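You operate a simulated robot arm through the tools that you are given. There is no shell and no other tool. Be economical: measure what you need, move in short steps, check, and stop when the job is done.

You run a simulated two-armed robot. Do the job below in one go: nothing can be reset, and whatever is moved stays where it is left.

## Task
Take the socket wrench on the top of the packing bench and put it away on the front of the line two steel table. Put the tabbed card from the top of the packing bench on the shelf of the small table. Take the grease tray and leave it on the low shelf of the packing bench. Close the press tray. Take the black plug and leave it on the shelf of the end table. Put the white cloth from the top of the packing bench on the shelf of the small table and the yellow cloth on the low shelf of the packing bench. Open the crease press tray. The order is free.

Only the result counts: the job must be done as asked and must still hold three seconds after the hand-in. Knocking over, shifting, dropping, spilling or breaking anything else fails it. Flat cloth is picked up by pressing the open fingertips on it (5 to 10 N) and closing them slowly along it; thin cloth reads only 2 to 8 mm in the jaws.

## Robot
Two 7-joint arms with two-finger parallel grippers on one trunk, on a base that drives. Base frame: it is fixed to the floor where the robot stands at the start and does not move with it; the origin is under the middle of the robot, x ahead of it, y to its left, z up. Readings come in cm, degrees, newtons and seconds.
The left shoulder is at the start at [6, 14.3, 93.9], the right one opposite. With the tool pointing down near the work surface each hand reaches from about 32 to 72 cm from the robot's upright axis, wherever it stands, measured 20 degrees to its own side. Places, roughly: black plug (6x6x5 cm) [200, 20, 90]; cloth [200, 25, 75]; crease press tray [280, 190, 80]; front of the line two steel table [400, -620, 90]; low shelf of the packing bench [140, 0, 30]; press tray [150, -10, 90]; shelf of the end table [-20, -80, 20]; shelf of the small table [490, 20, 30]; socket wrench (13x4x13 cm) [50, 0, 90]; tabbed card (12x10x3 cm) [60, 20, 90]. Payload 1.57 kg a hand.
Tool frame (each hand has its own): the origin (TCP) lies between the finger pads and is the grasp point; the fingertips stand 3 cm ahead of it; z points along the fingers, y is the line along which they close. Largest opening 11 cm; finger width 2.4, thickness 1.2; the body of the gripper, 4.8 by 11.2 cm, starts 7.8 cm behind the TCP.
Orientation is that of the tool frame in the base frame, as a unit quaternion [x, y, z, w]. With the fingers straight down and closing along the base's y, the tool's x points along the base's -x, its y along +y and its z along -z.

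## Interface
- The arms move only by the tool arm_command. It takes "left_commands", "right_commands" or both (then of equal length, played together; a hand with none holds still); each is a list of rows, each an object of numbers (a shift or turn left out is 0, a gripper value left out holds the last): "wx", "wy", "wz": the turn, a rotation vector about the base's x, y, z in rad; "tx", "ty", "tz": the shift along the base's x, y, z in cm; "jaw": the opening, from 0 (shut) to 1 (fully open). In form: [{"wx": .., "wy": .., "wz": .., "tx": .., "ty": .., "tz": .., "jaw": ..}, ...]. A call has 1 to 20 rows; each row shifts and turns the commanded pose from where the row before left it. A row lasts 0.2 s, in which the tool goes at most 5 cm and 8.6 degrees; a call with a longer step from one row to the next is refused whole, and so is a gripper value outside its range. A pose out of reach is approached as far as the arm can. The call stops where the force on the tool passes 40 N (or 10 N more than at its start, if that is more) or the arm is blocked; 0.2 s more then pass. The fingers move at their own pace (about 4.5 cm/s each) and stop on an object; they squeeze with about 21 N. The grip force told is the motor's: it shows also when the fingers shut on nothing. Time passes only in rows, and 0.2 s behind the last, so rows that do not move let the fingers close. It gives the time, the measured TCP pose, the force on the tool (base axes), the opening and the grip force at its end, in the units of the frame above (readings bear some noise), with the torque about the TCP (base axes, N m) and any sound that the robot's microphone picked up.
- Cameras (640 x 400 px; columns grow to the right, rows downward): "scene" is now at [3.82, -0.06, 153.39]; the picture's right is [-0.01, -1.00, 0.00], its down [-0.88, 0.01, -0.47] and it looks along [0.47, -0.01, -0.88] (base axes); focal length 247 px, centre (320, 200). "left" rides on the left gripper at [7, -1.6, -14.1] in its tool frame; the picture's right is [0.23, 0.97, 0.00], its down [-0.85, 0.20, -0.48] and it looks along [-0.47, 0.11, 0.88] (tool axes); focal length 222 px, centre (320, 200). "right" rides on the right gripper at [7, 1.6, -14.1] in its tool frame; the picture's right is [-0.23, 0.97, 0.00], its down [-0.85, -0.20, -0.48] and it looks along [-0.47, -0.11, 0.88] (tool axes); focal length 222 px, centre (320, 200). There is no depth. A picture from a camera that has moved, and an enlarged one, comes with that camera's place and axes in the base frame and with its lens.
- get_image(camera): a new picture of that camera. No time passes.
- raise_lower(by): slides the trunk up (or, below 0, down) by that many cm; the arms and the scene camera ride with it, the base frame stays. It gives what a move gives, with no picture.
- base_move(legs): drives the robot by 1 to 6 legs, each [ahead, left, turn to the left] in cm, cm and degrees, along the robot's own axes; the way and the turn of a leg run together, so that a leg with both is an arc; at most 150 cm and 180 degrees a leg. The arms and the cameras ride along, it lands a little off, and it stops where it bumps. It gives what a move gives.
- pan_tilt(pan, tilt): turns the head with the scene camera to pan (to the left, within 86 degrees either way) and tilt (down, from -29 to 69), counted from straight ahead of the robot. It gives what a move gives.
- inspect(camera, box): a new picture of the part [left, top, right, bottom] of that camera's present view, enlarged. No time passes.
- hand_in(): hands the job in; it is judged then, once.

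Go step by step. Nothing tells you exact positions but the pictures and the camera data: compare them with the known pose of the tool, close in by small moves and look again before you grip or let go. The budget is 207 turns and 194 pictures, counting those below and the enlarged ones. Unless the task says otherwise, let go and move clear before handing in, and close with one line.

The tools are called after "Call:" as name(argument=value, ...) on one line, values as JSON. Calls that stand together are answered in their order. arm_command: Moves the arms, as the interface text tells. Its arguments: {"type":"object","properties":{"left_commands":{"type":"array"},"right_commands":{"type":"array"}},"required":[]} The other tools are called the same way: raise_lower (by) slides the trunk up or down; base_move (legs) drives the base; pan_tilt (pan, tilt) turns the head that bears the scene camera; get_image (camera) takes a picture; inspect (camera, box) takes an enlarged picture of a part of a camera's view; hand_in () hands the job in.

At the start:

```text
t: 0.0
left_eef_pos: [41.52, 20.27, 111.85]
left_tcp_rot: [0.0, 1.0, 0.0, 0.0]
left_force: [0.6, 0.0, -0.2]
left_torque: [0.01, 0.01, -0.01]
left_opening: 10.98
left_grip_force: 0.1
right_eef_pos: [55.92, -24.93, 106.22]
right_tcp_rot: [0.0, 1.0, 0.0, 0.0]
right_force: [-1.3, 0.2, -0.4]
right_torque: [0.0, 0.0, 0.0]
right_opening: 11.0
right_grip_force: 0.1
trunk travel left (down, up): [-53.8, 5.2]
robot x, y, heading: [-0.25, 0.23, -0.0]
head pan, tilt: [-0.7, 61.9]
```

scene: 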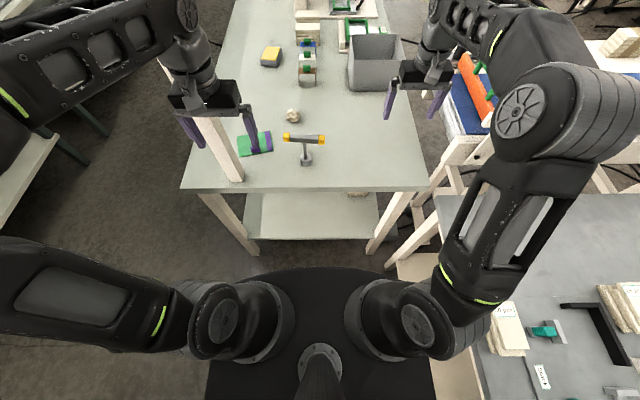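
right: 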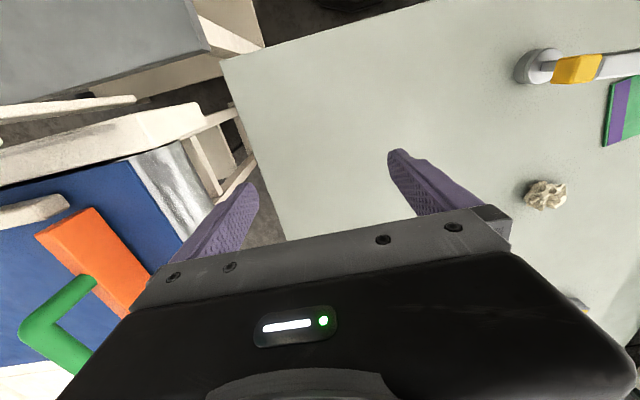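
left: 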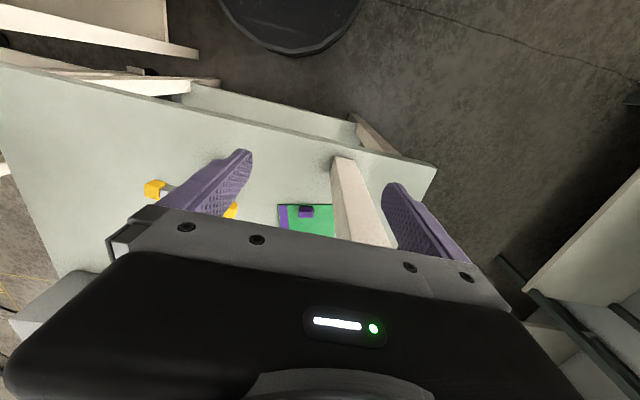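

I see the packing bench ahead with the wrench (yellow/grey T), the tabbed card (green/purple) and a crumpled cloth-like ball. I'll look around first to map the room.

Call:
pan_tilt(pan=0, tilt=35)

Call:
get_image(camera="scene")

Call:
inspect(camera="scene", box=[220, 120, 460, 270])

Call:
pan_tilt(pan=0, tilt=10)

Call:
get_image(camera="scene")

Call:
pan_tilt(pan=-60, tilt=25)

Call:
get_image(camera="scene")

Call:
pan_tilt(pan=60, tilt=25)

Call:
get_image(camera="scene")

```text
t: 0.9
left_eef_pos: [41.56, 20.26, 111.95]
left_tcp_rot: [0.0, 1.0, 0.0, 0.0]
left_force: [0.6, -0.2, 0.7]
left_torque: [0.01, 0.02, 0.0]
left_opening: 11.0
left_grip_force: 0.2
right_eef_pos: [56.02, -24.97, 106.11]
right_tcp_rot: [0.001, 1.0, -0.001, 0.0]
right_force: [-0.6, 0.1, 0.7]
right_torque: [-0.01, 0.0, -0.02]
right_opening: 11.0
right_grip_force: 0.2
trunk travel left (down, up): [-53.8, 5.2]
robot x, y, heading: [-0.11, 0.09, 0.0]
head pan, tilt: [0.0, 35.0]
```

```text
190 pictures are left
camera scene: at [6.18, 0.01, 157.03], right [0.0, -1.0, 0.0], down [-0.57, 0.0, -0.82], along [0.82, 0.0, -0.57], focal length 247 px, centre (320, 200)
```

scene: 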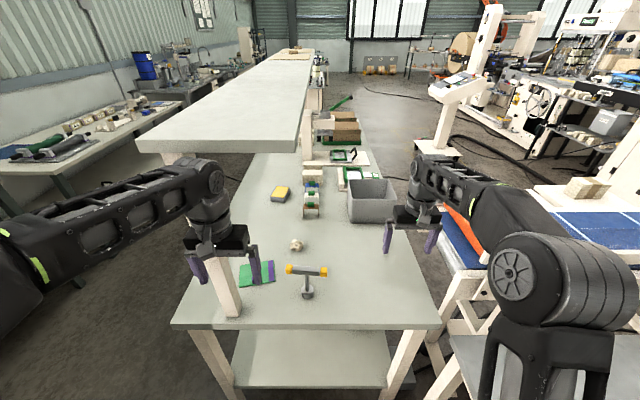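

```text
2.67 times, centred on (340, 195) of scene
camera zoom: at [6.18, 0.01, 157.03], right [0.0, -1.0, 0.0], down [-0.57, 0.0, -0.82], along [0.82, 0.0, -0.57], focal length 659 px, centre (267, 213)
```

zoom: 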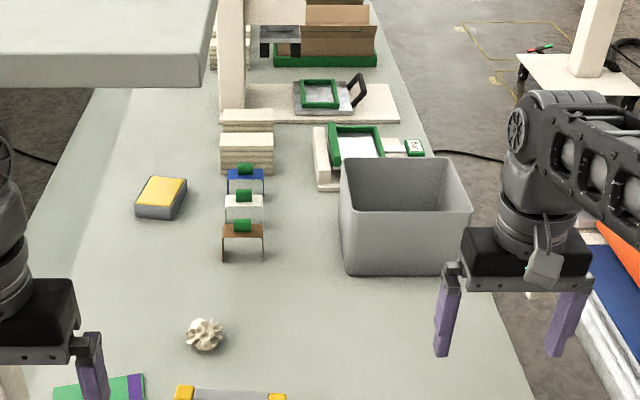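

```text
t: 1.8
left_eef_pos: [41.57, 20.28, 111.92]
left_tcp_rot: [0.001, 1.0, 0.001, -0.001]
left_force: [0.6, 0.0, 0.4]
left_torque: [-0.01, -0.02, 0.01]
left_opening: 11.0
left_grip_force: 0.0
right_eef_pos: [55.94, -25.04, 106.06]
right_tcp_rot: [-0.001, 1.0, -0.001, -0.001]
right_force: [-0.8, -0.4, -0.5]
right_torque: [0.01, 0.02, -0.01]
right_opening: 11.0
right_grip_force: 0.1
trunk travel left (down, up): [-53.8, 5.2]
robot x, y, heading: [0.31, -0.31, -0.0]
head pan, tilt: [0.0, 10.0]
```

```text
188 pictures are left
camera scene: at [6.68, 0.01, 161.04], right [0.0, -1.0, 0.0], down [-0.17, 0.0, -0.98], along [0.98, 0.0, -0.17], focal length 247 px, centre (320, 200)
```

scene: 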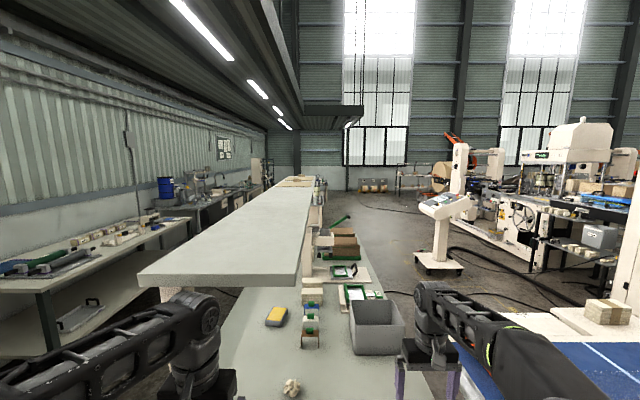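

```text
t: 3.1
left_eef_pos: [41.49, 20.23, 111.86]
left_tcp_rot: [0.0, 1.0, 0.0, -0.001]
left_force: [-0.1, -1.1, -0.6]
left_torque: [-0.03, -0.02, -0.02]
left_opening: 11.03
left_grip_force: 0.1
right_eef_pos: [55.98, -24.95, 106.2]
right_tcp_rot: [0.0, 1.0, 0.0, 0.0]
right_force: [-0.2, 0.2, 0.5]
right_torque: [0.03, -0.02, -0.03]
right_opening: 11.03
right_grip_force: 0.1
trunk travel left (down, up): [-53.8, 5.2]
robot x, y, heading: [-0.07, -0.02, -0.4]
head pan, tilt: [-60.0, 25.0]
```

```text
187 pictures are left
camera scene: at [1.99, -7.97, 158.61], right [-0.87, -0.5, 0.0], down [-0.21, 0.37, -0.91], along [0.45, -0.78, -0.42], focal length 247 px, centre (320, 200)
```

scene: 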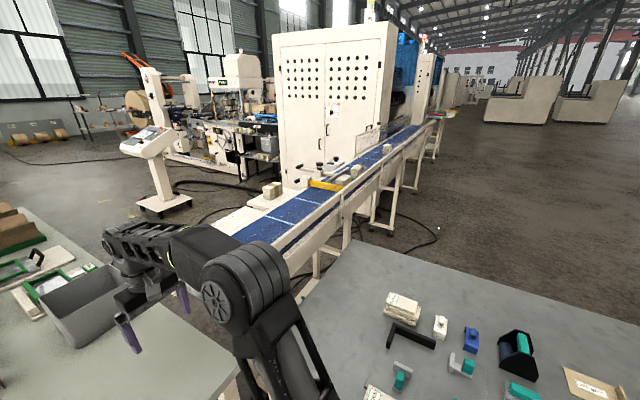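

```text
t: 5.1
left_eef_pos: [41.49, 20.23, 111.9]
left_tcp_rot: [0.0, 1.0, 0.001, 0.0]
left_force: [0.6, -0.9, 0.3]
left_torque: [0.01, 0.0, -0.01]
left_opening: 11.0
left_grip_force: 0.1
right_eef_pos: [56.06, -24.98, 106.12]
right_tcp_rot: [0.0, 1.0, 0.0, 0.001]
right_force: [0.4, 0.0, 0.2]
right_torque: [0.03, 0.01, 0.01]
right_opening: 11.0
right_grip_force: 0.0
trunk travel left (down, up): [-53.8, 5.2]
robot x, y, heading: [-0.52, -0.22, 0.0]
head pan, tilt: [60.0, 25.0]
```

```text
186 pictures are left
camera scene: at [1.99, 7.99, 158.61], right [0.87, -0.5, 0.0], down [-0.21, -0.37, -0.91], along [0.45, 0.78, -0.42], focal length 247 px, centre (320, 200)
```

scene: 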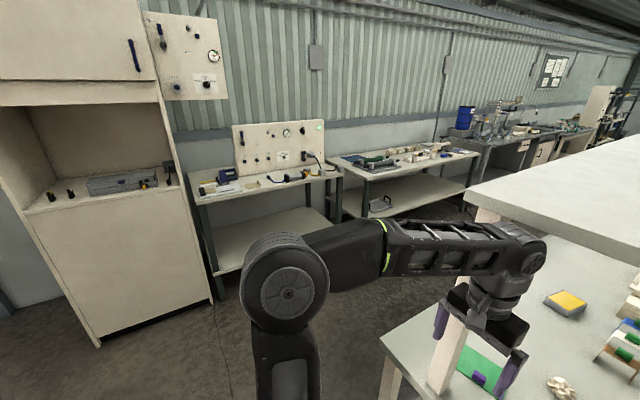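

The bench is long with a raised deck. I'll zoom in to identify the trays, cloths and plug.

Call:
pan_tilt(pan=-5, tilt=25)

Call:
inspect(camera="scene", box=[240, 60, 400, 160])

Call:
inspect(camera="scene", box=[230, 140, 390, 240])

Call:
inspect(camera="scene", box=[0, 60, 200, 185])

Call:
inspect(camera="scene", box=[400, 60, 640, 210])

Call:
pan_tilt(pan=-86, tilt=40)

Call:
get_image(camera="scene")

Call:
pan_tilt(pan=35, tilt=15)

Call:
inspect(camera="scene", box=[160, 120, 480, 320])

```text
t: 6.5
left_eef_pos: [41.39, 20.15, 112.01]
left_tcp_rot: [0.0, 1.0, -0.001, 0.0]
left_force: [-0.3, 0.2, 0.0]
left_torque: [0.02, -0.02, -0.04]
left_opening: 11.0
left_grip_force: 0.1
right_eef_pos: [56.03, -24.91, 106.07]
right_tcp_rot: [0.0, 1.0, 0.001, 0.001]
right_force: [0.0, 0.1, -1.1]
right_torque: [-0.03, -0.01, -0.02]
right_opening: 11.01
right_grip_force: 0.2
trunk travel left (down, up): [-53.8, 5.2]
robot x, y, heading: [0.13, -0.21, 0.0]
head pan, tilt: [-5.0, 25.0]
```

```text
4.00 times, centred on (320, 110) of scene
camera zoom: at [6.55, -0.79, 158.61], right [-0.09, -1.0, 0.0], down [-0.42, 0.04, -0.91], along [0.9, -0.08, -0.42], focal length 989 px, centre (320, 560)
```

zoom: 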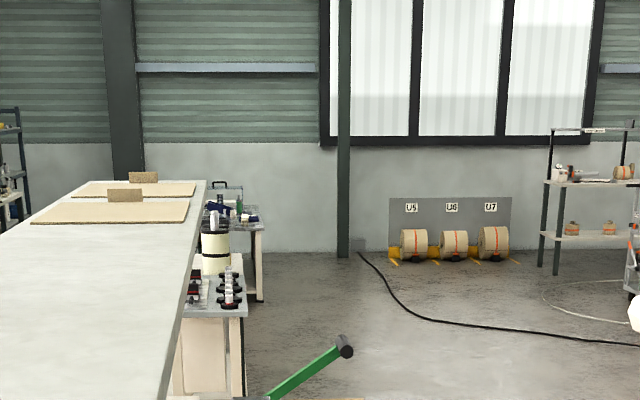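

```text
4.00 times, centred on (310, 190) of scene
camera zoom: at [6.55, -0.79, 158.61], right [-0.09, -1.0, 0.0], down [-0.42, 0.04, -0.91], along [0.9, -0.08, -0.42], focal length 989 px, centre (360, 240)
```

zoom: 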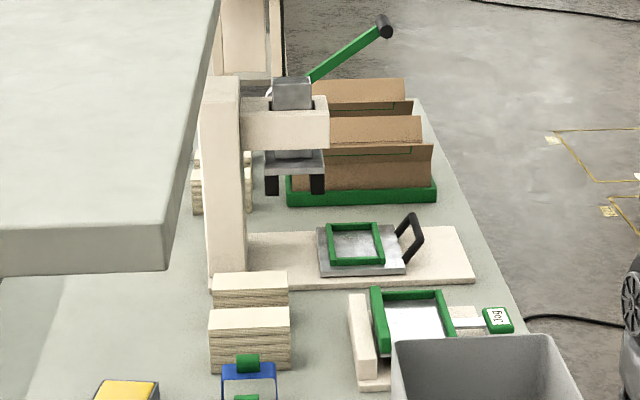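

```text
3.20 times, centred on (100, 122) of scene
camera zoom: at [6.55, -0.79, 158.61], right [-0.09, -1.0, 0.0], down [-0.42, 0.04, -0.91], along [0.9, -0.08, -0.42], focal length 791 px, centre (1024, 448)
```

zoom: 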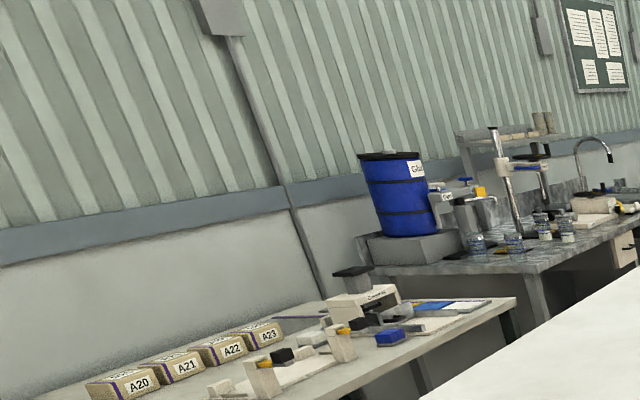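

```text
2.67 times, centred on (520, 135) of scene
camera zoom: at [6.55, -0.79, 158.61], right [-0.09, -1.0, 0.0], down [-0.42, 0.04, -0.91], along [0.9, -0.08, -0.42], focal length 659 px, centre (-213, 373)
```

zoom: 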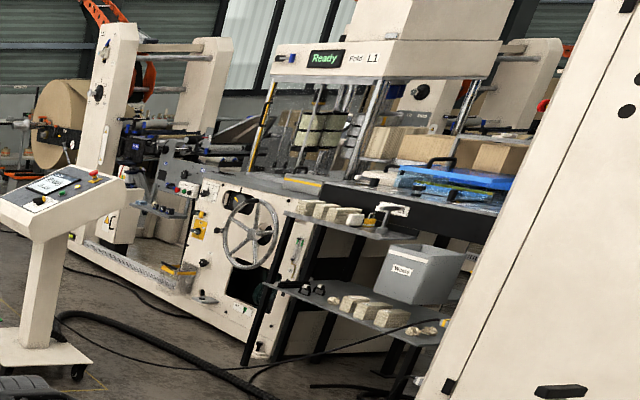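

```text
t: 8.0
left_eef_pos: [41.49, 20.35, 111.92]
left_tcp_rot: [0.0, 1.0, 0.0, 0.0]
left_force: [0.4, -0.6, 0.0]
left_torque: [-0.01, -0.01, -0.01]
left_opening: 11.01
left_grip_force: 0.1
right_eef_pos: [56.0, -24.87, 106.08]
right_tcp_rot: [0.0, 1.0, 0.0, 0.0]
right_force: [-0.5, -0.2, -0.1]
right_torque: [0.01, 0.0, 0.02]
right_opening: 10.99
right_grip_force: 0.1
trunk travel left (down, up): [-53.8, 5.2]
robot x, y, heading: [0.32, 0.23, 0.0]
head pan, tilt: [-85.9, 40.0]
```

```text
181 pictures are left
camera scene: at [-2.02, -8.47, 156.28], right [-1.0, -0.07, 0.0], down [-0.05, 0.64, -0.77], along [0.05, -0.76, -0.64], focal length 247 px, centre (320, 200)
```

scene: 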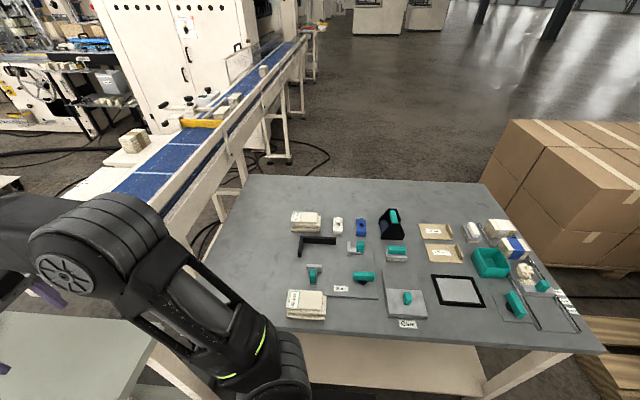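

```text
t: 10.0
left_eef_pos: [41.47, 20.21, 111.85]
left_tcp_rot: [0.0, 1.0, 0.0, 0.001]
left_force: [-0.5, -0.8, -0.1]
left_torque: [0.02, 0.03, -0.01]
left_opening: 11.0
left_grip_force: 0.1
right_eef_pos: [56.02, -24.86, 106.14]
right_tcp_rot: [0.0, 1.0, 0.0, -0.001]
right_force: [-0.4, 0.1, 0.3]
right_torque: [0.0, -0.03, -0.02]
right_opening: 11.01
right_grip_force: 0.1
trunk travel left (down, up): [-53.8, 5.2]
robot x, y, heading: [0.18, -0.17, 0.1]
head pan, tilt: [35.0, 15.0]
```

```text
2.00 times, centred on (320, 220) of scene
camera zoom: at [5.03, 5.36, 160.23], right [0.57, -0.82, 0.0], down [-0.21, -0.15, -0.97], along [0.79, 0.55, -0.26], focal length 494 px, centre (320, 160)
```

zoom: 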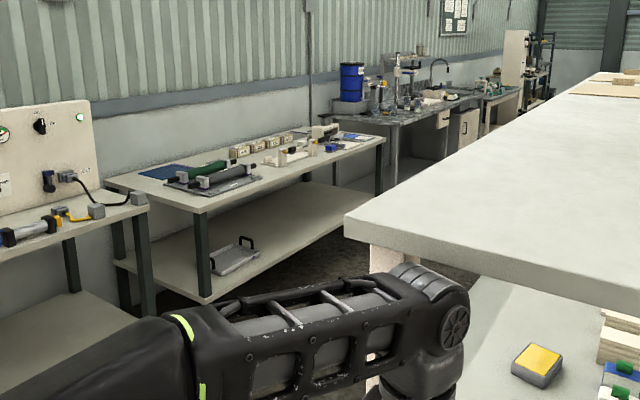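

The wrench stands as a T near [55,4], the card near [62,22] under the deck's front corner, press tray near [154,-14]. I'll zoom on the near items.

Call:
pan_tilt(pan=0, tilt=50)

Call:
inspect(camera="scene", box=[230, 120, 390, 220])

Call:
inspect(camera="scene", box=[240, 20, 400, 120])

```text
t: 11.0
left_eef_pos: [41.5, 20.26, 111.81]
left_tcp_rot: [0.0, 1.0, -0.001, 0.0]
left_force: [-0.2, 0.1, -0.4]
left_torque: [0.02, -0.01, -0.01]
left_opening: 11.01
left_grip_force: 0.0
right_eef_pos: [55.88, -24.92, 106.09]
right_tcp_rot: [0.0, 1.0, -0.001, 0.0]
right_force: [0.7, -0.1, -0.5]
right_torque: [0.0, 0.03, -0.02]
right_opening: 11.0
right_grip_force: 0.0
trunk travel left (down, up): [-53.8, 5.2]
robot x, y, heading: [0.36, 0.08, -0.1]
head pan, tilt: [0.0, 50.0]
```

```text
4.00 times, centred on (310, 170) of scene
camera zoom: at [5.08, 0.02, 154.87], right [0.0, -1.0, 0.0], down [-0.77, 0.0, -0.64], along [0.64, 0.0, -0.77], focal length 989 px, centre (360, 320)
```

zoom: 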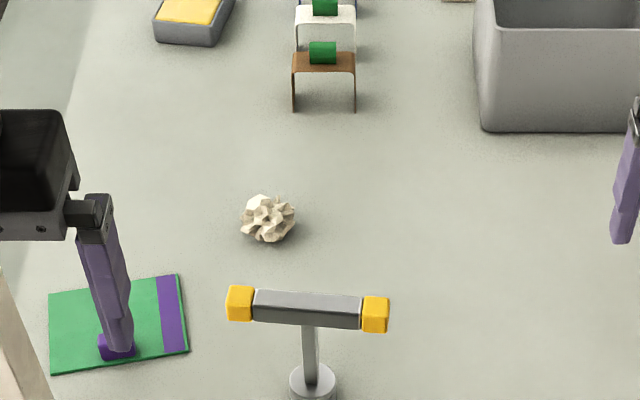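

```text
4.00 times, centred on (320, 70) of scene
camera zoom: at [5.08, 0.02, 154.87], right [0.0, -1.0, 0.0], down [-0.77, 0.0, -0.64], along [0.64, 0.0, -0.77], focal length 989 px, centre (320, 720)
```

zoom: 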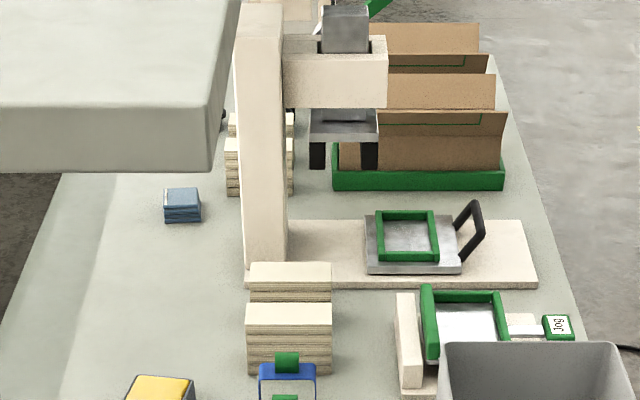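

The ball looks like waste paper; not my target. I'll look closely at the card's tab and the wrench from the hand cameras.

Call:
inspect(camera="left", box=[240, 170, 368, 250])

Call:
inspect(camera="right", box=[480, 20, 640, 120])

```text
5.00 times, centred on (304, 210) of left
camera zoom: at [34.4, 18.67, 126.13], right [-0.23, 0.97, 0.0], down [0.85, 0.2, 0.48], along [0.47, 0.11, -0.88], focal length 1111 px, centre (400, 150)
```

zoom: 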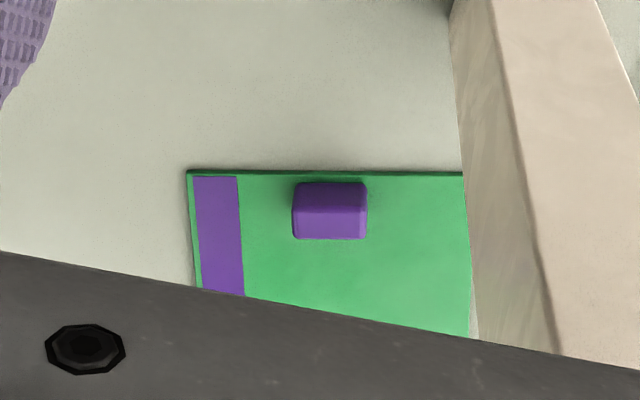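

```text
4.00 times, centred on (560, 70) of right
camera zoom: at [49.2, -23.32, 120.24], right [0.23, 0.97, 0.0], down [0.85, -0.2, 0.48], along [0.47, -0.11, -0.88], focal length 888 px, centre (-640, 720)
```

zoom: 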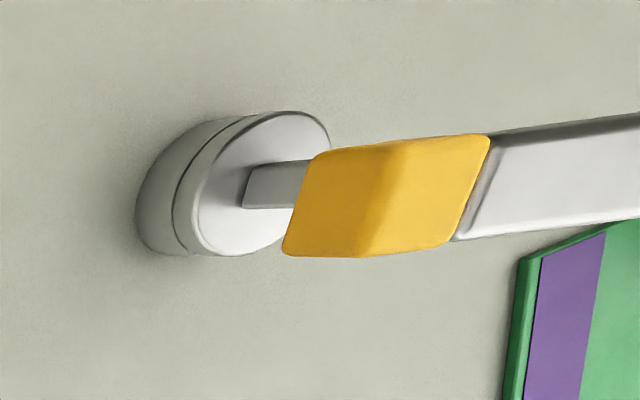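

The card's tab is 3 cm wide at about [57.8, 21.3], close behind a post, so the right arm (coming from the right) suits it; the left arm will take the wrench at [54,4] with the jaws turned to close along x.

Call:
arm_command(left_commands=[{"wz": -0.1428, "tx": 1.1, "ty": -1.5}, {"wz": -0.1428, "tx": 1.1, "ty": -1.5}, {"wz": -0.1428, "tx": 1.1, "ty": -1.5}, {"wz": -0.1428, "tx": 1.1, "ty": -1.5}, {"wz": -0.1428, "tx": 1.1, "ty": -1.5}, {"wz": -0.1428, "tx": 1.1, "ty": -1.5}, {"wz": -0.1428, "tx": 1.1, "ty": -1.5}, {"wz": -0.1428, "tx": 1.1, "ty": -1.5}, {"wz": -0.1428, "tx": 1.1, "ty": -1.5}, {"wz": -0.1428, "tx": 1.1, "ty": -1.4}, {"wz": -0.1428, "tx": 1.4, "ty": -1.4}, {}])

Call:
get_image(camera="left")

Call:
get_image(camera="scene")

```text
t: 11.7
left_eef_pos: [43.0, 18.21, 111.55]
left_tcp_rot: [0.121, 0.993, 0.002, -0.012]
left_force: [-18.0, 8.9, -0.3]
left_torque: [-0.76, -1.58, 1.46]
left_opening: 10.97
left_grip_force: 0.1
right_eef_pos: [55.95, -24.75, 106.15]
right_tcp_rot: [-0.001, 1.0, 0.001, 0.001]
right_force: [-0.1, 0.4, 0.4]
right_torque: [0.03, 0.06, -0.02]
right_opening: 10.97
right_grip_force: 0.0
trunk travel left (down, up): [-53.8, 5.2]
robot x, y, heading: [-0.47, 0.08, 0.1]
head pan, tilt: [0.0, 50.0]
stopped in row 3 (left hand): the force on the tool passed its limit (the readings are from after the stop); the commanded pose is now the measured one
```

```text
175 pictures are left
camera left: at [35.9, 18.26, 126.02], right [0.02, 1.0, 0.01], down [0.89, -0.02, 0.46], along [0.46, 0.0, -0.89], focal length 222 px, centre (320, 200)
```

left: 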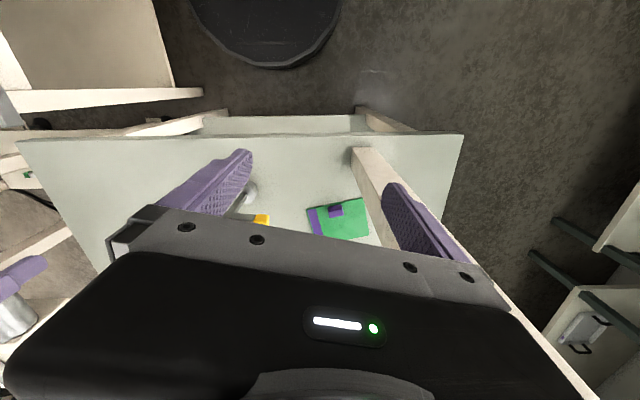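

```text
174 pictures are left
camera scene: at [4.85, 0.04, 154.88], right [0.0, -1.0, 0.0], down [-0.77, 0.0, -0.64], along [0.64, 0.0, -0.77], focal length 247 px, centre (320, 200)
```

scene: 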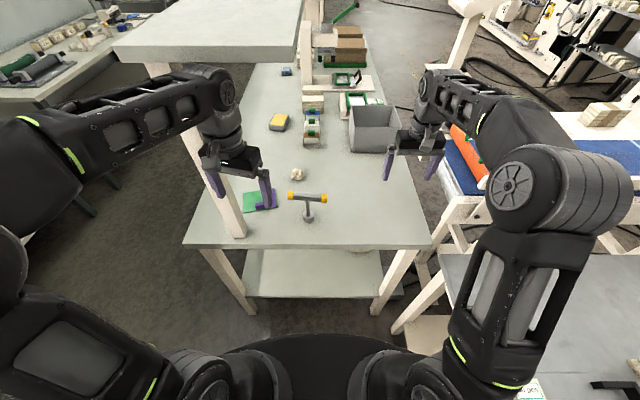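

The left hand touched the deck post, so I back off, then pass to the right before going forward.

Call:
arm_command(left_commands=[{"tx": -3}, {"tx": -3}, {"ty": -4}, {"ty": -4}, {"ty": -3, "wz": -0.13}, {"ty": -2, "wz": -0.13}, {"ty": -1, "wz": -0.13}, {"wz": -0.13}, {"wz": -0.13}, {"wz": -0.13}, {"wz": -0.13}, {"wz": -0.13}, {"wz": -0.13}, {"wz": -0.16}, {"tx": 3}, {"tx": 3}, {"tx": 3}, {"tx": 3}, {"tx": 4.9}, {}])

Call:
get_image(camera="left")

Call:
get_image(camera="scene")

```text
refused: row 14 steps farther than a row can; nothing moved
```

```text
173 pictures are left
camera left: at [35.9, 18.26, 126.02], right [0.02, 1.0, 0.01], down [0.89, -0.02, 0.46], along [0.46, 0.0, -0.89], focal length 222 px, centre (320, 200)
```

left: 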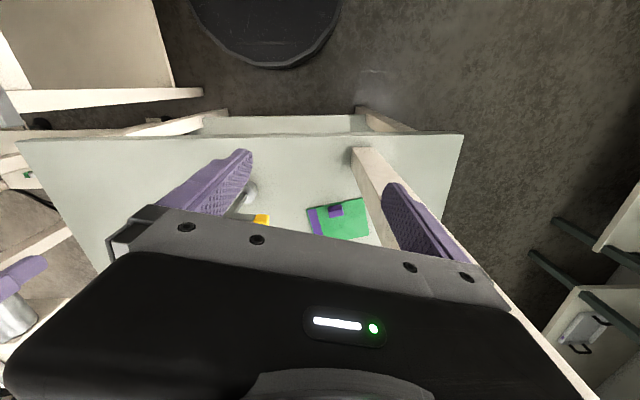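

```text
172 pictures are left
camera scene: at [4.85, 0.04, 154.88], right [0.0, -1.0, 0.0], down [-0.77, 0.0, -0.64], along [0.64, 0.0, -0.77], focal length 247 px, centre (320, 200)
```

scene: 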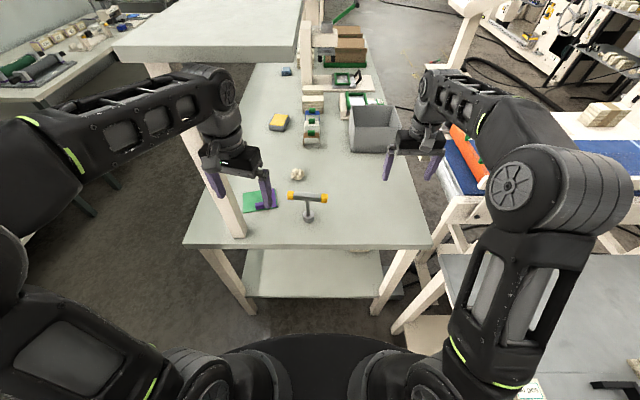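

Refused for one step; I'll correct the turn size.

Call:
arm_command(left_commands=[{"tx": -3}, {"tx": -3}, {"ty": -4}, {"ty": -4}, {"ty": -3, "wz": -0.133}, {"ty": -2, "wz": -0.133}, {"ty": -1.2, "wz": -0.133}, {"wz": -0.133}, {"wz": -0.133}, {"wz": -0.133}, {"wz": -0.133}, {"wz": -0.133}, {"wz": -0.133}, {"wz": -0.133}, {"tx": 3}, {"tx": 3}, {"tx": 3}, {"tx": 4}, {"tx": 4}, {}])

Call:
get_image(camera="left")

Call:
get_image(camera="scene")

```text
t: 15.8
left_eef_pos: [46.91, 2.58, 111.12]
left_tcp_rot: [0.715, 0.698, 0.009, -0.014]
left_force: [0.2, 0.1, 0.1]
left_torque: [0.01, 0.02, 0.0]
left_opening: 10.99
left_grip_force: 0.1
left hand out of reach, approached as far as the arm can: row 1, 18, 19
right_eef_pos: [55.4, -25.45, 106.25]
right_tcp_rot: [0.0, 1.0, 0.003, 0.002]
right_force: [1.0, -0.7, 0.1]
right_torque: [0.02, 0.01, 0.02]
right_opening: 10.96
right_grip_force: 0.0
trunk travel left (down, up): [-53.8, 5.2]
robot x, y, heading: [-0.16, 0.06, -0.1]
head pan, tilt: [0.0, 50.0]
```

```text
171 pictures are left
camera left: at [45.45, 9.31, 125.56], right [0.98, 0.2, 0.0], down [0.18, -0.88, 0.45], along [0.09, -0.44, -0.89], focal length 222 px, centre (320, 200)
```

left: 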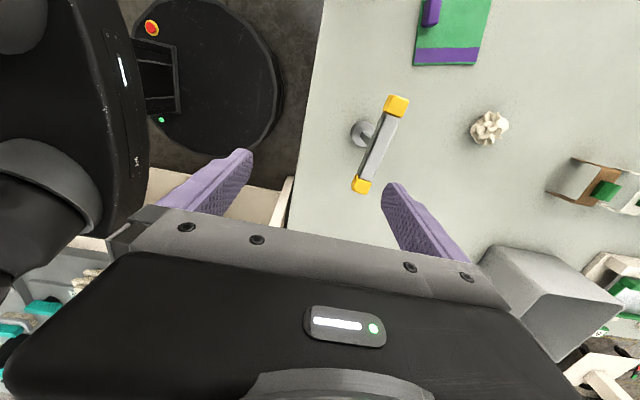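

```text
170 pictures are left
camera scene: at [4.21, -0.79, 154.81], right [0.0, -1.0, -0.01], down [-0.76, 0.0, -0.65], along [0.65, 0.0, -0.76], focal length 247 px, centre (320, 200)
```

scene: 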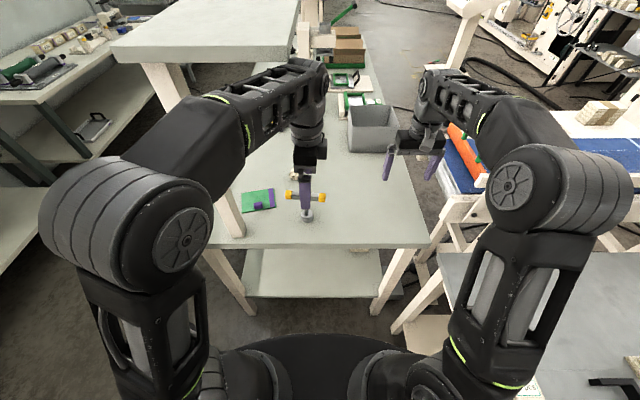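

Left is at its forward reach limit; the base front has about 12 cm to the bench, so I drive 6 cm ahead and check.

Call:
base_move(legs=[[6, 0, 0]])

Call:
arm_command(left_commands=[{"wz": -0.09}, {}])

Call:
get_image(camera="left")

```text
t: 16.8
left_eef_pos: [50.75, 4.79, 109.76]
left_tcp_rot: [0.711, 0.702, -0.001, -0.031]
left_force: [0.5, 0.7, -0.7]
left_torque: [0.02, 0.0, 0.01]
left_opening: 10.99
left_grip_force: 0.0
right_eef_pos: [60.54, -24.41, 106.93]
right_tcp_rot: [-0.001, 1.0, -0.002, 0.008]
right_force: [-0.2, 0.3, -0.1]
right_torque: [-0.01, -0.01, 0.02]
right_opening: 10.99
right_grip_force: 0.1
trunk travel left (down, up): [-53.8, 5.2]
robot x, y, heading: [5.78, -0.2, 0.2]
head pan, tilt: [0.0, 50.0]
```

```text
t: 17.4
left_eef_pos: [51.76, 4.47, 109.21]
left_tcp_rot: [0.743, 0.668, -0.003, -0.039]
left_force: [0.4, 0.3, 0.4]
left_torque: [0.02, 0.03, 0.0]
left_opening: 11.05
left_grip_force: 0.1
right_eef_pos: [61.49, -24.7, 106.39]
right_tcp_rot: [0.0, 1.0, 0.0, 0.003]
right_force: [-0.2, 0.0, 0.2]
right_torque: [0.01, 0.01, -0.01]
right_opening: 10.99
right_grip_force: 0.0
trunk travel left (down, up): [-53.8, 5.2]
robot x, y, heading: [5.7, -0.42, 0.2]
head pan, tilt: [0.0, 50.0]
```

```text
169 pictures are left
camera left: at [51.57, 10.81, 123.86], right [0.99, 0.13, -0.05], down [0.14, -0.9, 0.42], along [0.01, -0.43, -0.9], focal length 222 px, centre (320, 200)
```

left: 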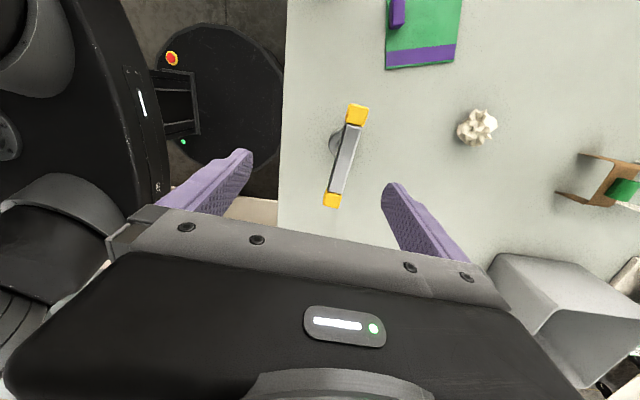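

Wrench centre is about [54.1, 4.6]; I correct the small tilt, move 2.3 cm forward and lower the open jaws around the handle.

Call:
arm_command(left_commands=[{"wx": -0.054, "wy": -0.057, "tx": 1.2, "ty": 0.1, "tz": -1}, {"tx": 1.1, "tz": -2}, {"tz": -2}, {"tz": -1}, {}])

Call:
get_image(camera="left")

```text
t: 18.6
left_eef_pos: [54.48, 4.39, 103.05]
left_tcp_rot: [0.742, 0.67, 0.0, 0.0]
left_force: [0.4, -0.1, 0.7]
left_torque: [0.0, -0.02, -0.02]
left_opening: 11.01
left_grip_force: 0.1
right_eef_pos: [61.98, -24.95, 106.13]
right_tcp_rot: [-0.001, 1.0, 0.0, 0.0]
right_force: [-0.8, 0.1, -0.1]
right_torque: [0.03, 0.0, -0.01]
right_opening: 11.04
right_grip_force: 0.0
trunk travel left (down, up): [-53.8, 5.2]
robot x, y, heading: [5.67, -0.15, 0.1]
head pan, tilt: [0.0, 50.0]
```

```text
168 pictures are left
camera left: at [53.66, 11.64, 117.28], right [0.99, 0.13, 0.0], down [0.11, -0.87, 0.48], along [0.06, -0.48, -0.88], focal length 222 px, centre (320, 200)
```

left: 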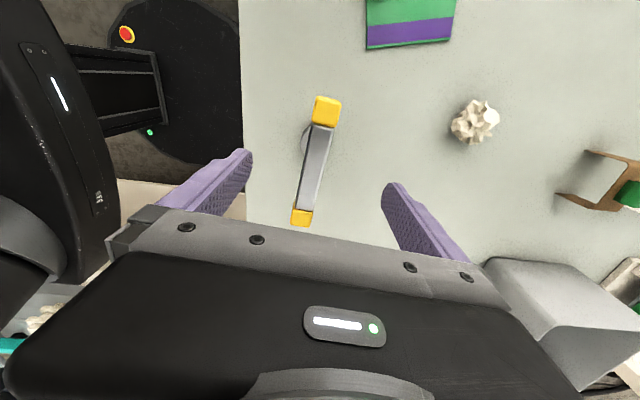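

Aligned; lower 6 cm and close.

Call:
arm_command(left_commands=[{"tz": -2, "tx": -0.2}, {"tz": -2}, {"tz": -2}, {}, {"jaw": 0.6}, {"jaw": 0.4}, {"jaw": 0.3}, {"jaw": 0.2}, {"jaw": 0.1}, {"jaw": 0}, {}, {}])

Call:
get_image(camera="left")

```text
t: 21.2
left_eef_pos: [54.26, 4.47, 97.08]
left_tcp_rot: [0.743, 0.669, -0.002, 0.0]
left_force: [-1.4, 0.3, -0.4]
left_torque: [-0.04, 0.05, 0.0]
left_opening: 1.99
left_grip_force: 21.1
right_eef_pos: [62.02, -24.81, 106.11]
right_tcp_rot: [-0.001, 1.0, 0.0, 0.0]
right_force: [0.3, 0.3, 0.2]
right_torque: [0.02, 0.04, 0.0]
right_opening: 10.98
right_grip_force: 0.1
trunk travel left (down, up): [-53.8, 5.2]
robot x, y, heading: [5.93, -0.24, 0.1]
head pan, tilt: [0.0, 50.0]
```

```text
167 pictures are left
camera left: at [53.41, 11.64, 111.3], right [0.99, 0.13, 0.0], down [0.11, -0.87, 0.48], along [0.06, -0.48, -0.88], focal length 222 px, centre (320, 200)
```

left: 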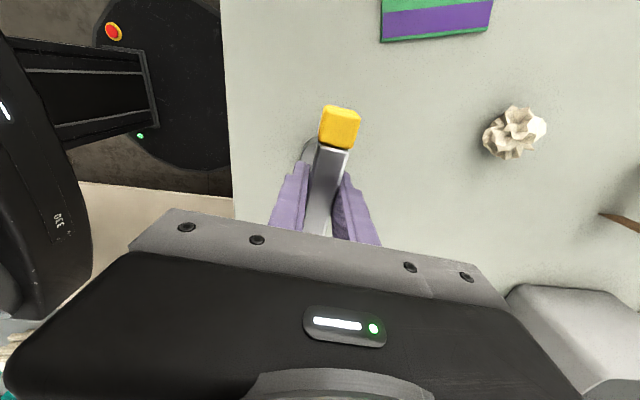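

Wrench held (2.0 cm opening). Lift and bring it back and left, out of the right arm's way.

Call:
arm_command(left_commands=[{"tz": 2}, {"tz": 3}, {"tz": 4}, {"tz": 4}, {"tx": -4, "tz": 2}, {"tx": -4}, {"tx": -4}, {"tx": -4}, {"tx": -2, "ty": 3}, {"ty": 4}, {"ty": 4}, {"ty": 3}, {}])

Call:
get_image(camera="scene")

Call:
get_image(camera="left")

```text
t: 22.8
left_eef_pos: [44.13, 4.85, 111.34]
left_tcp_rot: [0.742, 0.67, -0.005, -0.016]
left_force: [-0.3, -0.7, -4.8]
left_torque: [0.01, 0.0, 0.03]
left_opening: 2.01
left_grip_force: 21.3
right_eef_pos: [61.87, -24.94, 106.41]
right_tcp_rot: [-0.001, 1.0, 0.0, 0.002]
right_force: [0.3, 0.7, 0.8]
right_torque: [0.02, 0.02, 0.04]
right_opening: 10.99
right_grip_force: 0.1
trunk travel left (down, up): [-53.8, 5.2]
robot x, y, heading: [6.04, -0.02, -0.0]
head pan, tilt: [0.0, 50.0]
stopped in row 7 (left hand): the force on the tool passed its limit (the readings are from after the stop); the commanded pose is now the measured one
```

```text
166 pictures are left
camera scene: at [10.89, 0.12, 155.11], right [0.0, -1.0, 0.0], down [-0.77, 0.0, -0.64], along [0.64, 0.0, -0.77], focal length 247 px, centre (320, 200)
```

scene: 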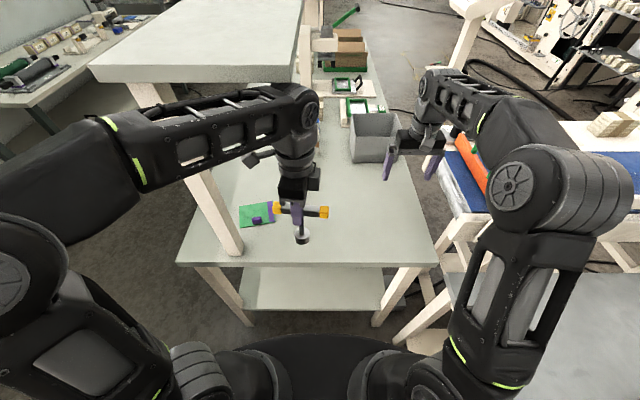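

```text
165 pictures are left
camera left: at [43.57, 11.76, 125.72], right [0.99, 0.13, -0.03], down [0.12, -0.88, 0.46], along [0.03, -0.46, -0.89], focal length 222 px, centre (320, 200)
```

left: 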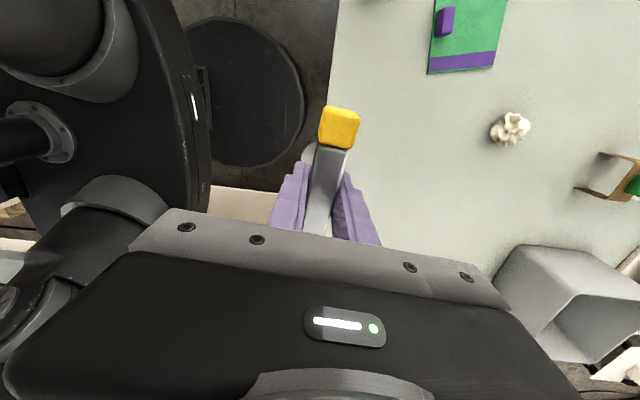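

A stop without a lasting force, maybe the forearm brushing or just a jerk. I'll retract more slowly.

Call:
arm_command(left_commands=[{"tx": -1.5}, {"tx": -1.5}, {"tx": -1.5}, {"tx": -1.5}, {}])

Call:
get_image(camera="scene")

```text
t: 24.0
left_eef_pos: [38.4, 4.66, 111.26]
left_tcp_rot: [0.743, 0.669, -0.003, -0.013]
left_force: [-0.3, -0.3, -2.4]
left_torque: [0.0, -0.01, 0.05]
left_opening: 2.01
left_grip_force: 21.0
right_eef_pos: [61.98, -24.93, 106.01]
right_tcp_rot: [-0.001, 1.0, 0.0, 0.001]
right_force: [1.0, -0.2, 0.0]
right_torque: [-0.04, -0.01, -0.02]
right_opening: 11.01
right_grip_force: 0.0
trunk travel left (down, up): [-53.8, 5.2]
robot x, y, heading: [6.14, -0.17, 0.1]
head pan, tilt: [0.0, 50.0]
```

```text
164 pictures are left
camera scene: at [11.13, 0.0, 154.86], right [0.0, -1.0, 0.0], down [-0.77, 0.0, -0.64], along [0.64, 0.0, -0.77], focal length 247 px, centre (320, 200)
```

scene: 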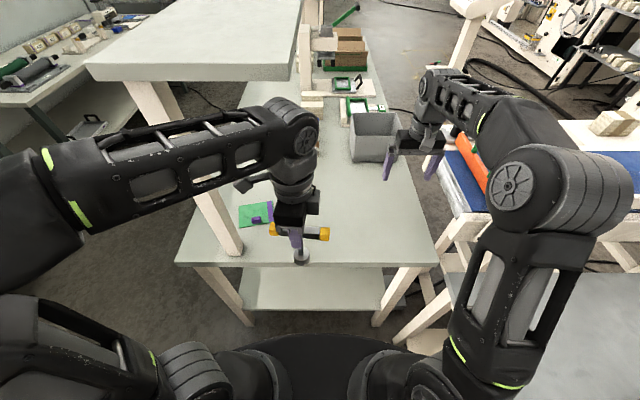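

Smooth at low speed. Continue moving the left hand to about [35,18] in front of the post.

Call:
arm_command(left_commands=[{"tx": -1.5, "ty": 0.7}, {"tx": -1.5, "ty": 1.5}, {"ty": 2}, {"ty": 2}, {"ty": 2}, {"ty": 2}, {"ty": 2}, {"ty": 1}, {}])

Call:
get_image(camera="scene")

Call:
get_image(camera="right")

```text
t: 26.0
left_eef_pos: [35.65, 17.76, 111.46]
left_tcp_rot: [0.743, 0.669, -0.003, -0.013]
left_force: [0.1, 0.0, -2.3]
left_torque: [0.0, -0.03, 0.02]
left_opening: 1.99
left_grip_force: 20.9
right_eef_pos: [62.07, -24.79, 106.12]
right_tcp_rot: [-0.001, 1.0, 0.0, 0.0]
right_force: [-0.1, -0.4, -0.3]
right_torque: [0.0, 0.03, 0.0]
right_opening: 10.99
right_grip_force: 0.1
trunk travel left (down, up): [-53.8, 5.2]
robot x, y, heading: [5.86, 0.05, 0.1]
head pan, tilt: [0.0, 50.0]
```

```text
163 pictures are left
camera scene: at [11.13, 0.02, 154.86], right [0.0, -1.0, 0.0], down [-0.77, 0.0, -0.64], along [0.64, 0.0, -0.77], focal length 247 px, centre (320, 200)
```

scene: 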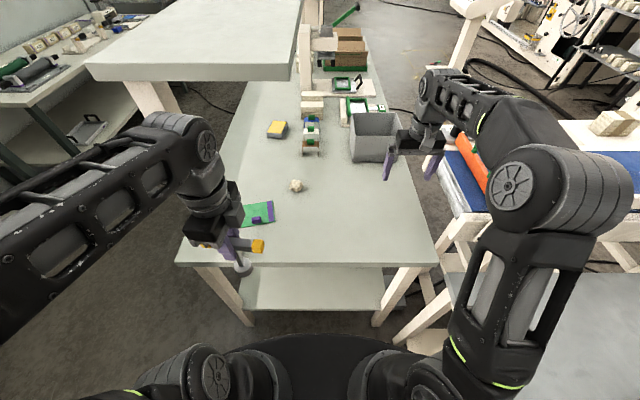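

```text
162 pictures are left
camera right: at [55.28, -23.28, 120.24], right [0.23, 0.97, 0.0], down [0.86, -0.2, 0.48], along [0.47, -0.11, -0.88], focal length 222 px, centre (320, 200)
```

right: 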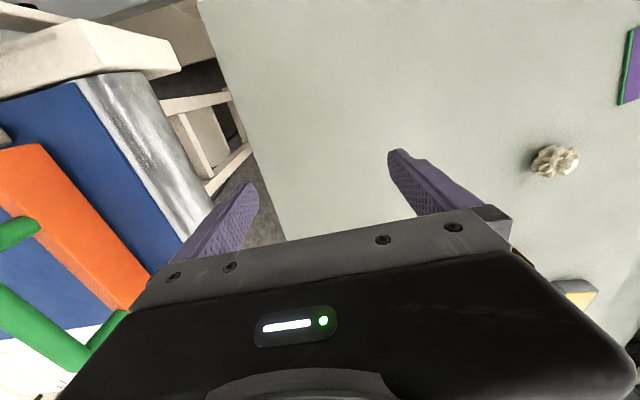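

Left is clear. Now the right hand goes above the card's tab, turned 90° so camera and body avoid the post, jaws half open.

Call:
arm_command(right_commands=[{"wz": 0.1428, "ty": 4, "jaw": 0.5}, {"wz": 0.1428, "ty": 4}, {"wz": 0.1428, "ty": 4}, {"wz": 0.1428, "ty": 4}, {"wz": 0.1428, "ty": 4}, {"wz": 0.1428, "ty": 4}, {"wz": 0.1428, "ty": 4}, {"wz": 0.1428, "ty": 3, "tx": -1}, {"wz": 0.1428, "ty": 2, "tx": -1}, {"wz": 0.1428, "ty": 2, "tx": -1}, {"wz": 0.1428, "ty": 2, "tx": -1}, {}])

Call:
get_image(camera="right")

Call:
get_image(camera="scene")

```text
t: 28.6
left_eef_pos: [35.66, 17.8, 111.32]
left_tcp_rot: [0.742, 0.67, -0.004, -0.014]
left_force: [0.1, 0.0, -3.2]
left_torque: [0.0, -0.01, 0.0]
left_opening: 2.0
left_grip_force: 20.8
right_eef_pos: [58.53, 8.86, 105.99]
right_tcp_rot: [-0.674, 0.739, 0.001, 0.003]
right_force: [0.3, 0.1, 0.3]
right_torque: [0.01, 0.0, -0.01]
right_opening: 5.5
right_grip_force: 0.0
right hand out of reach, approached as far as the arm can: row 7, 8
trunk travel left (down, up): [-53.8, 5.2]
robot x, y, heading: [5.87, 0.39, 0.2]
head pan, tilt: [0.0, 50.0]
```

```text
161 pictures are left
camera right: at [56.45, 2.06, 120.12], right [-0.95, 0.32, 0.0], down [0.28, 0.83, 0.48], along [0.15, 0.46, -0.88], focal length 222 px, centre (320, 200)
```

right: 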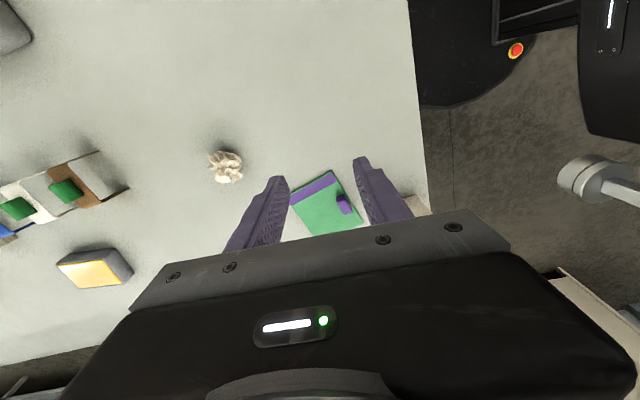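

```text
160 pictures are left
camera scene: at [11.15, -0.03, 154.86], right [0.0, -1.0, 0.0], down [-0.77, 0.0, -0.64], along [0.64, 0.0, -0.77], focal length 247 px, centre (320, 200)
```

scene: 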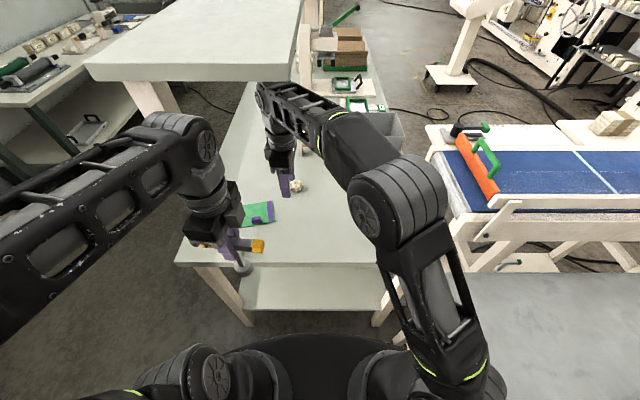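

Tab sits at [58.5, 20.6]; the right hand needs 12 cm more along y. I'll try while lowering.

Call:
arm_command(right_commands=[{"ty": 2, "tz": -1.5}, {"ty": 2, "tz": -1.5}, {"ty": 2, "tz": -1}, {"ty": 2, "tz": -1}, {"ty": 2}, {"ty": 1.7}, {}])

Call:
get_image(camera="right")

```text
t: 30.2
left_eef_pos: [35.65, 17.8, 111.37]
left_tcp_rot: [0.742, 0.67, -0.004, -0.013]
left_force: [-0.5, 0.2, -3.5]
left_torque: [0.06, -0.04, -0.02]
left_opening: 1.98
left_grip_force: 20.7
right_eef_pos: [58.66, 15.94, 101.53]
right_tcp_rot: [-0.673, 0.74, 0.0, 0.004]
right_force: [1.1, 0.0, 0.2]
right_torque: [-0.02, -0.02, -0.03]
right_opening: 5.52
right_grip_force: 0.1
right hand out of reach, approached as far as the arm can: row 4, 5, 6
trunk travel left (down, up): [-53.8, 5.2]
robot x, y, heading: [6.01, -0.05, 0.1]
head pan, tilt: [0.0, 50.0]
```

```text
159 pictures are left
camera right: at [56.58, 9.1, 115.58], right [-0.95, 0.32, 0.0], down [0.28, 0.83, 0.48], along [0.16, 0.46, -0.88], focal length 222 px, centre (320, 200)
```

right: 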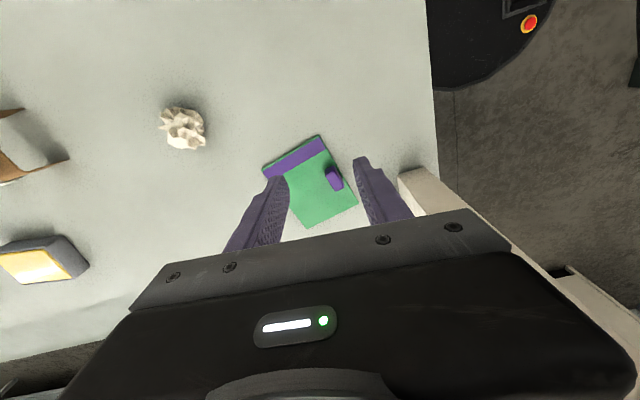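

Call:
arm_command(right_commands=[{"tz": -2}, {"tz": -2}, {"tz": -2}, {"ty": 1.5, "tz": -0.5}, {"ty": 1.5, "tz": -0.5}, {"ty": 1.7}, {}])

Call:
get_image(camera="right")

```text
t: 31.8
left_eef_pos: [35.55, 17.81, 111.44]
left_tcp_rot: [0.743, 0.669, -0.004, -0.013]
left_force: [0.0, 0.6, -2.8]
left_torque: [0.06, 0.0, 0.02]
left_opening: 1.97
left_grip_force: 20.6
right_eef_pos: [58.52, 20.55, 94.53]
right_tcp_rot: [-0.673, 0.74, 0.001, 0.002]
right_force: [-0.8, 0.3, -0.2]
right_torque: [0.01, -0.01, -0.02]
right_opening: 5.51
right_grip_force: 0.1
trunk travel left (down, up): [-53.8, 5.2]
robot x, y, heading: [6.3, 0.2, -0.1]
head pan, tilt: [0.0, 50.0]
```

```text
158 pictures are left
camera right: at [56.45, 13.81, 108.69], right [-0.95, 0.32, 0.0], down [0.28, 0.83, 0.48], along [0.15, 0.46, -0.88], focal length 222 px, centre (320, 200)
```

right: 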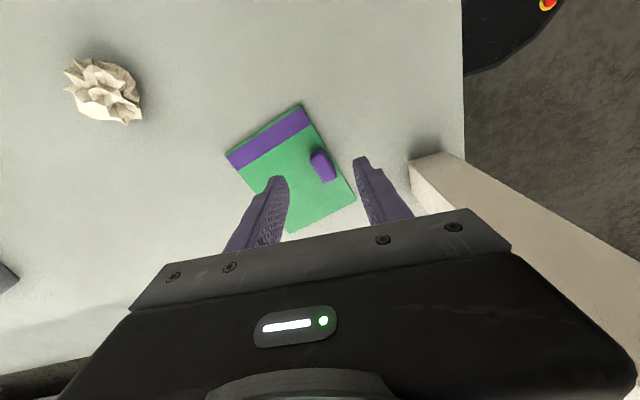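

Tab at [58.5, 21.0], turned ~8°. I'll yaw a bit, lower to just above the card, and close.

Call:
arm_command(right_commands=[{"wz": 0.11, "ty": 0.2}, {"wz": 0.1, "ty": 0.2}, {"tz": -1.5}, {"tz": -1.5}, {"tz": -0.8}, {}])

Call:
get_image(camera="right")

```text
t: 33.2
left_eef_pos: [35.53, 17.93, 111.38]
left_tcp_rot: [0.742, 0.67, -0.004, -0.014]
left_force: [0.0, -0.8, -2.8]
left_torque: [0.02, -0.03, 0.0]
left_opening: 2.02
left_grip_force: 21.2
right_eef_pos: [58.63, 21.05, 90.73]
right_tcp_rot: [0.746, -0.666, 0.0, -0.003]
right_force: [0.2, 0.8, -0.2]
right_torque: [-0.01, -0.03, 0.01]
right_opening: 5.49
right_grip_force: 0.0
trunk travel left (down, up): [-53.8, 5.2]
robot x, y, heading: [6.02, -0.11, 0.1]
head pan, tilt: [0.0, 50.0]
```

```text
157 pictures are left
camera right: at [57.98, 13.92, 104.89], right [-0.99, 0.11, 0.0], down [0.1, 0.87, 0.48], along [0.06, 0.48, -0.88], focal length 222 px, centre (320, 200)
```

right: 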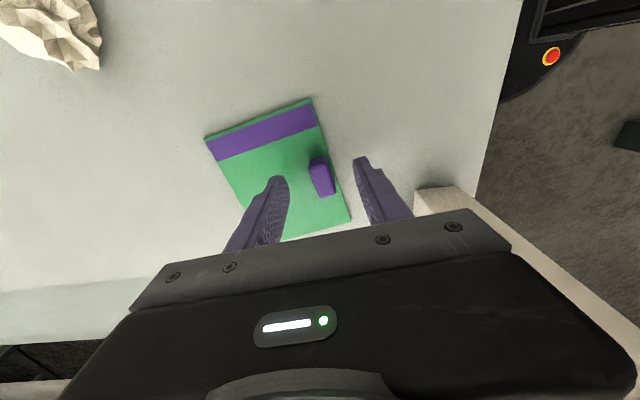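

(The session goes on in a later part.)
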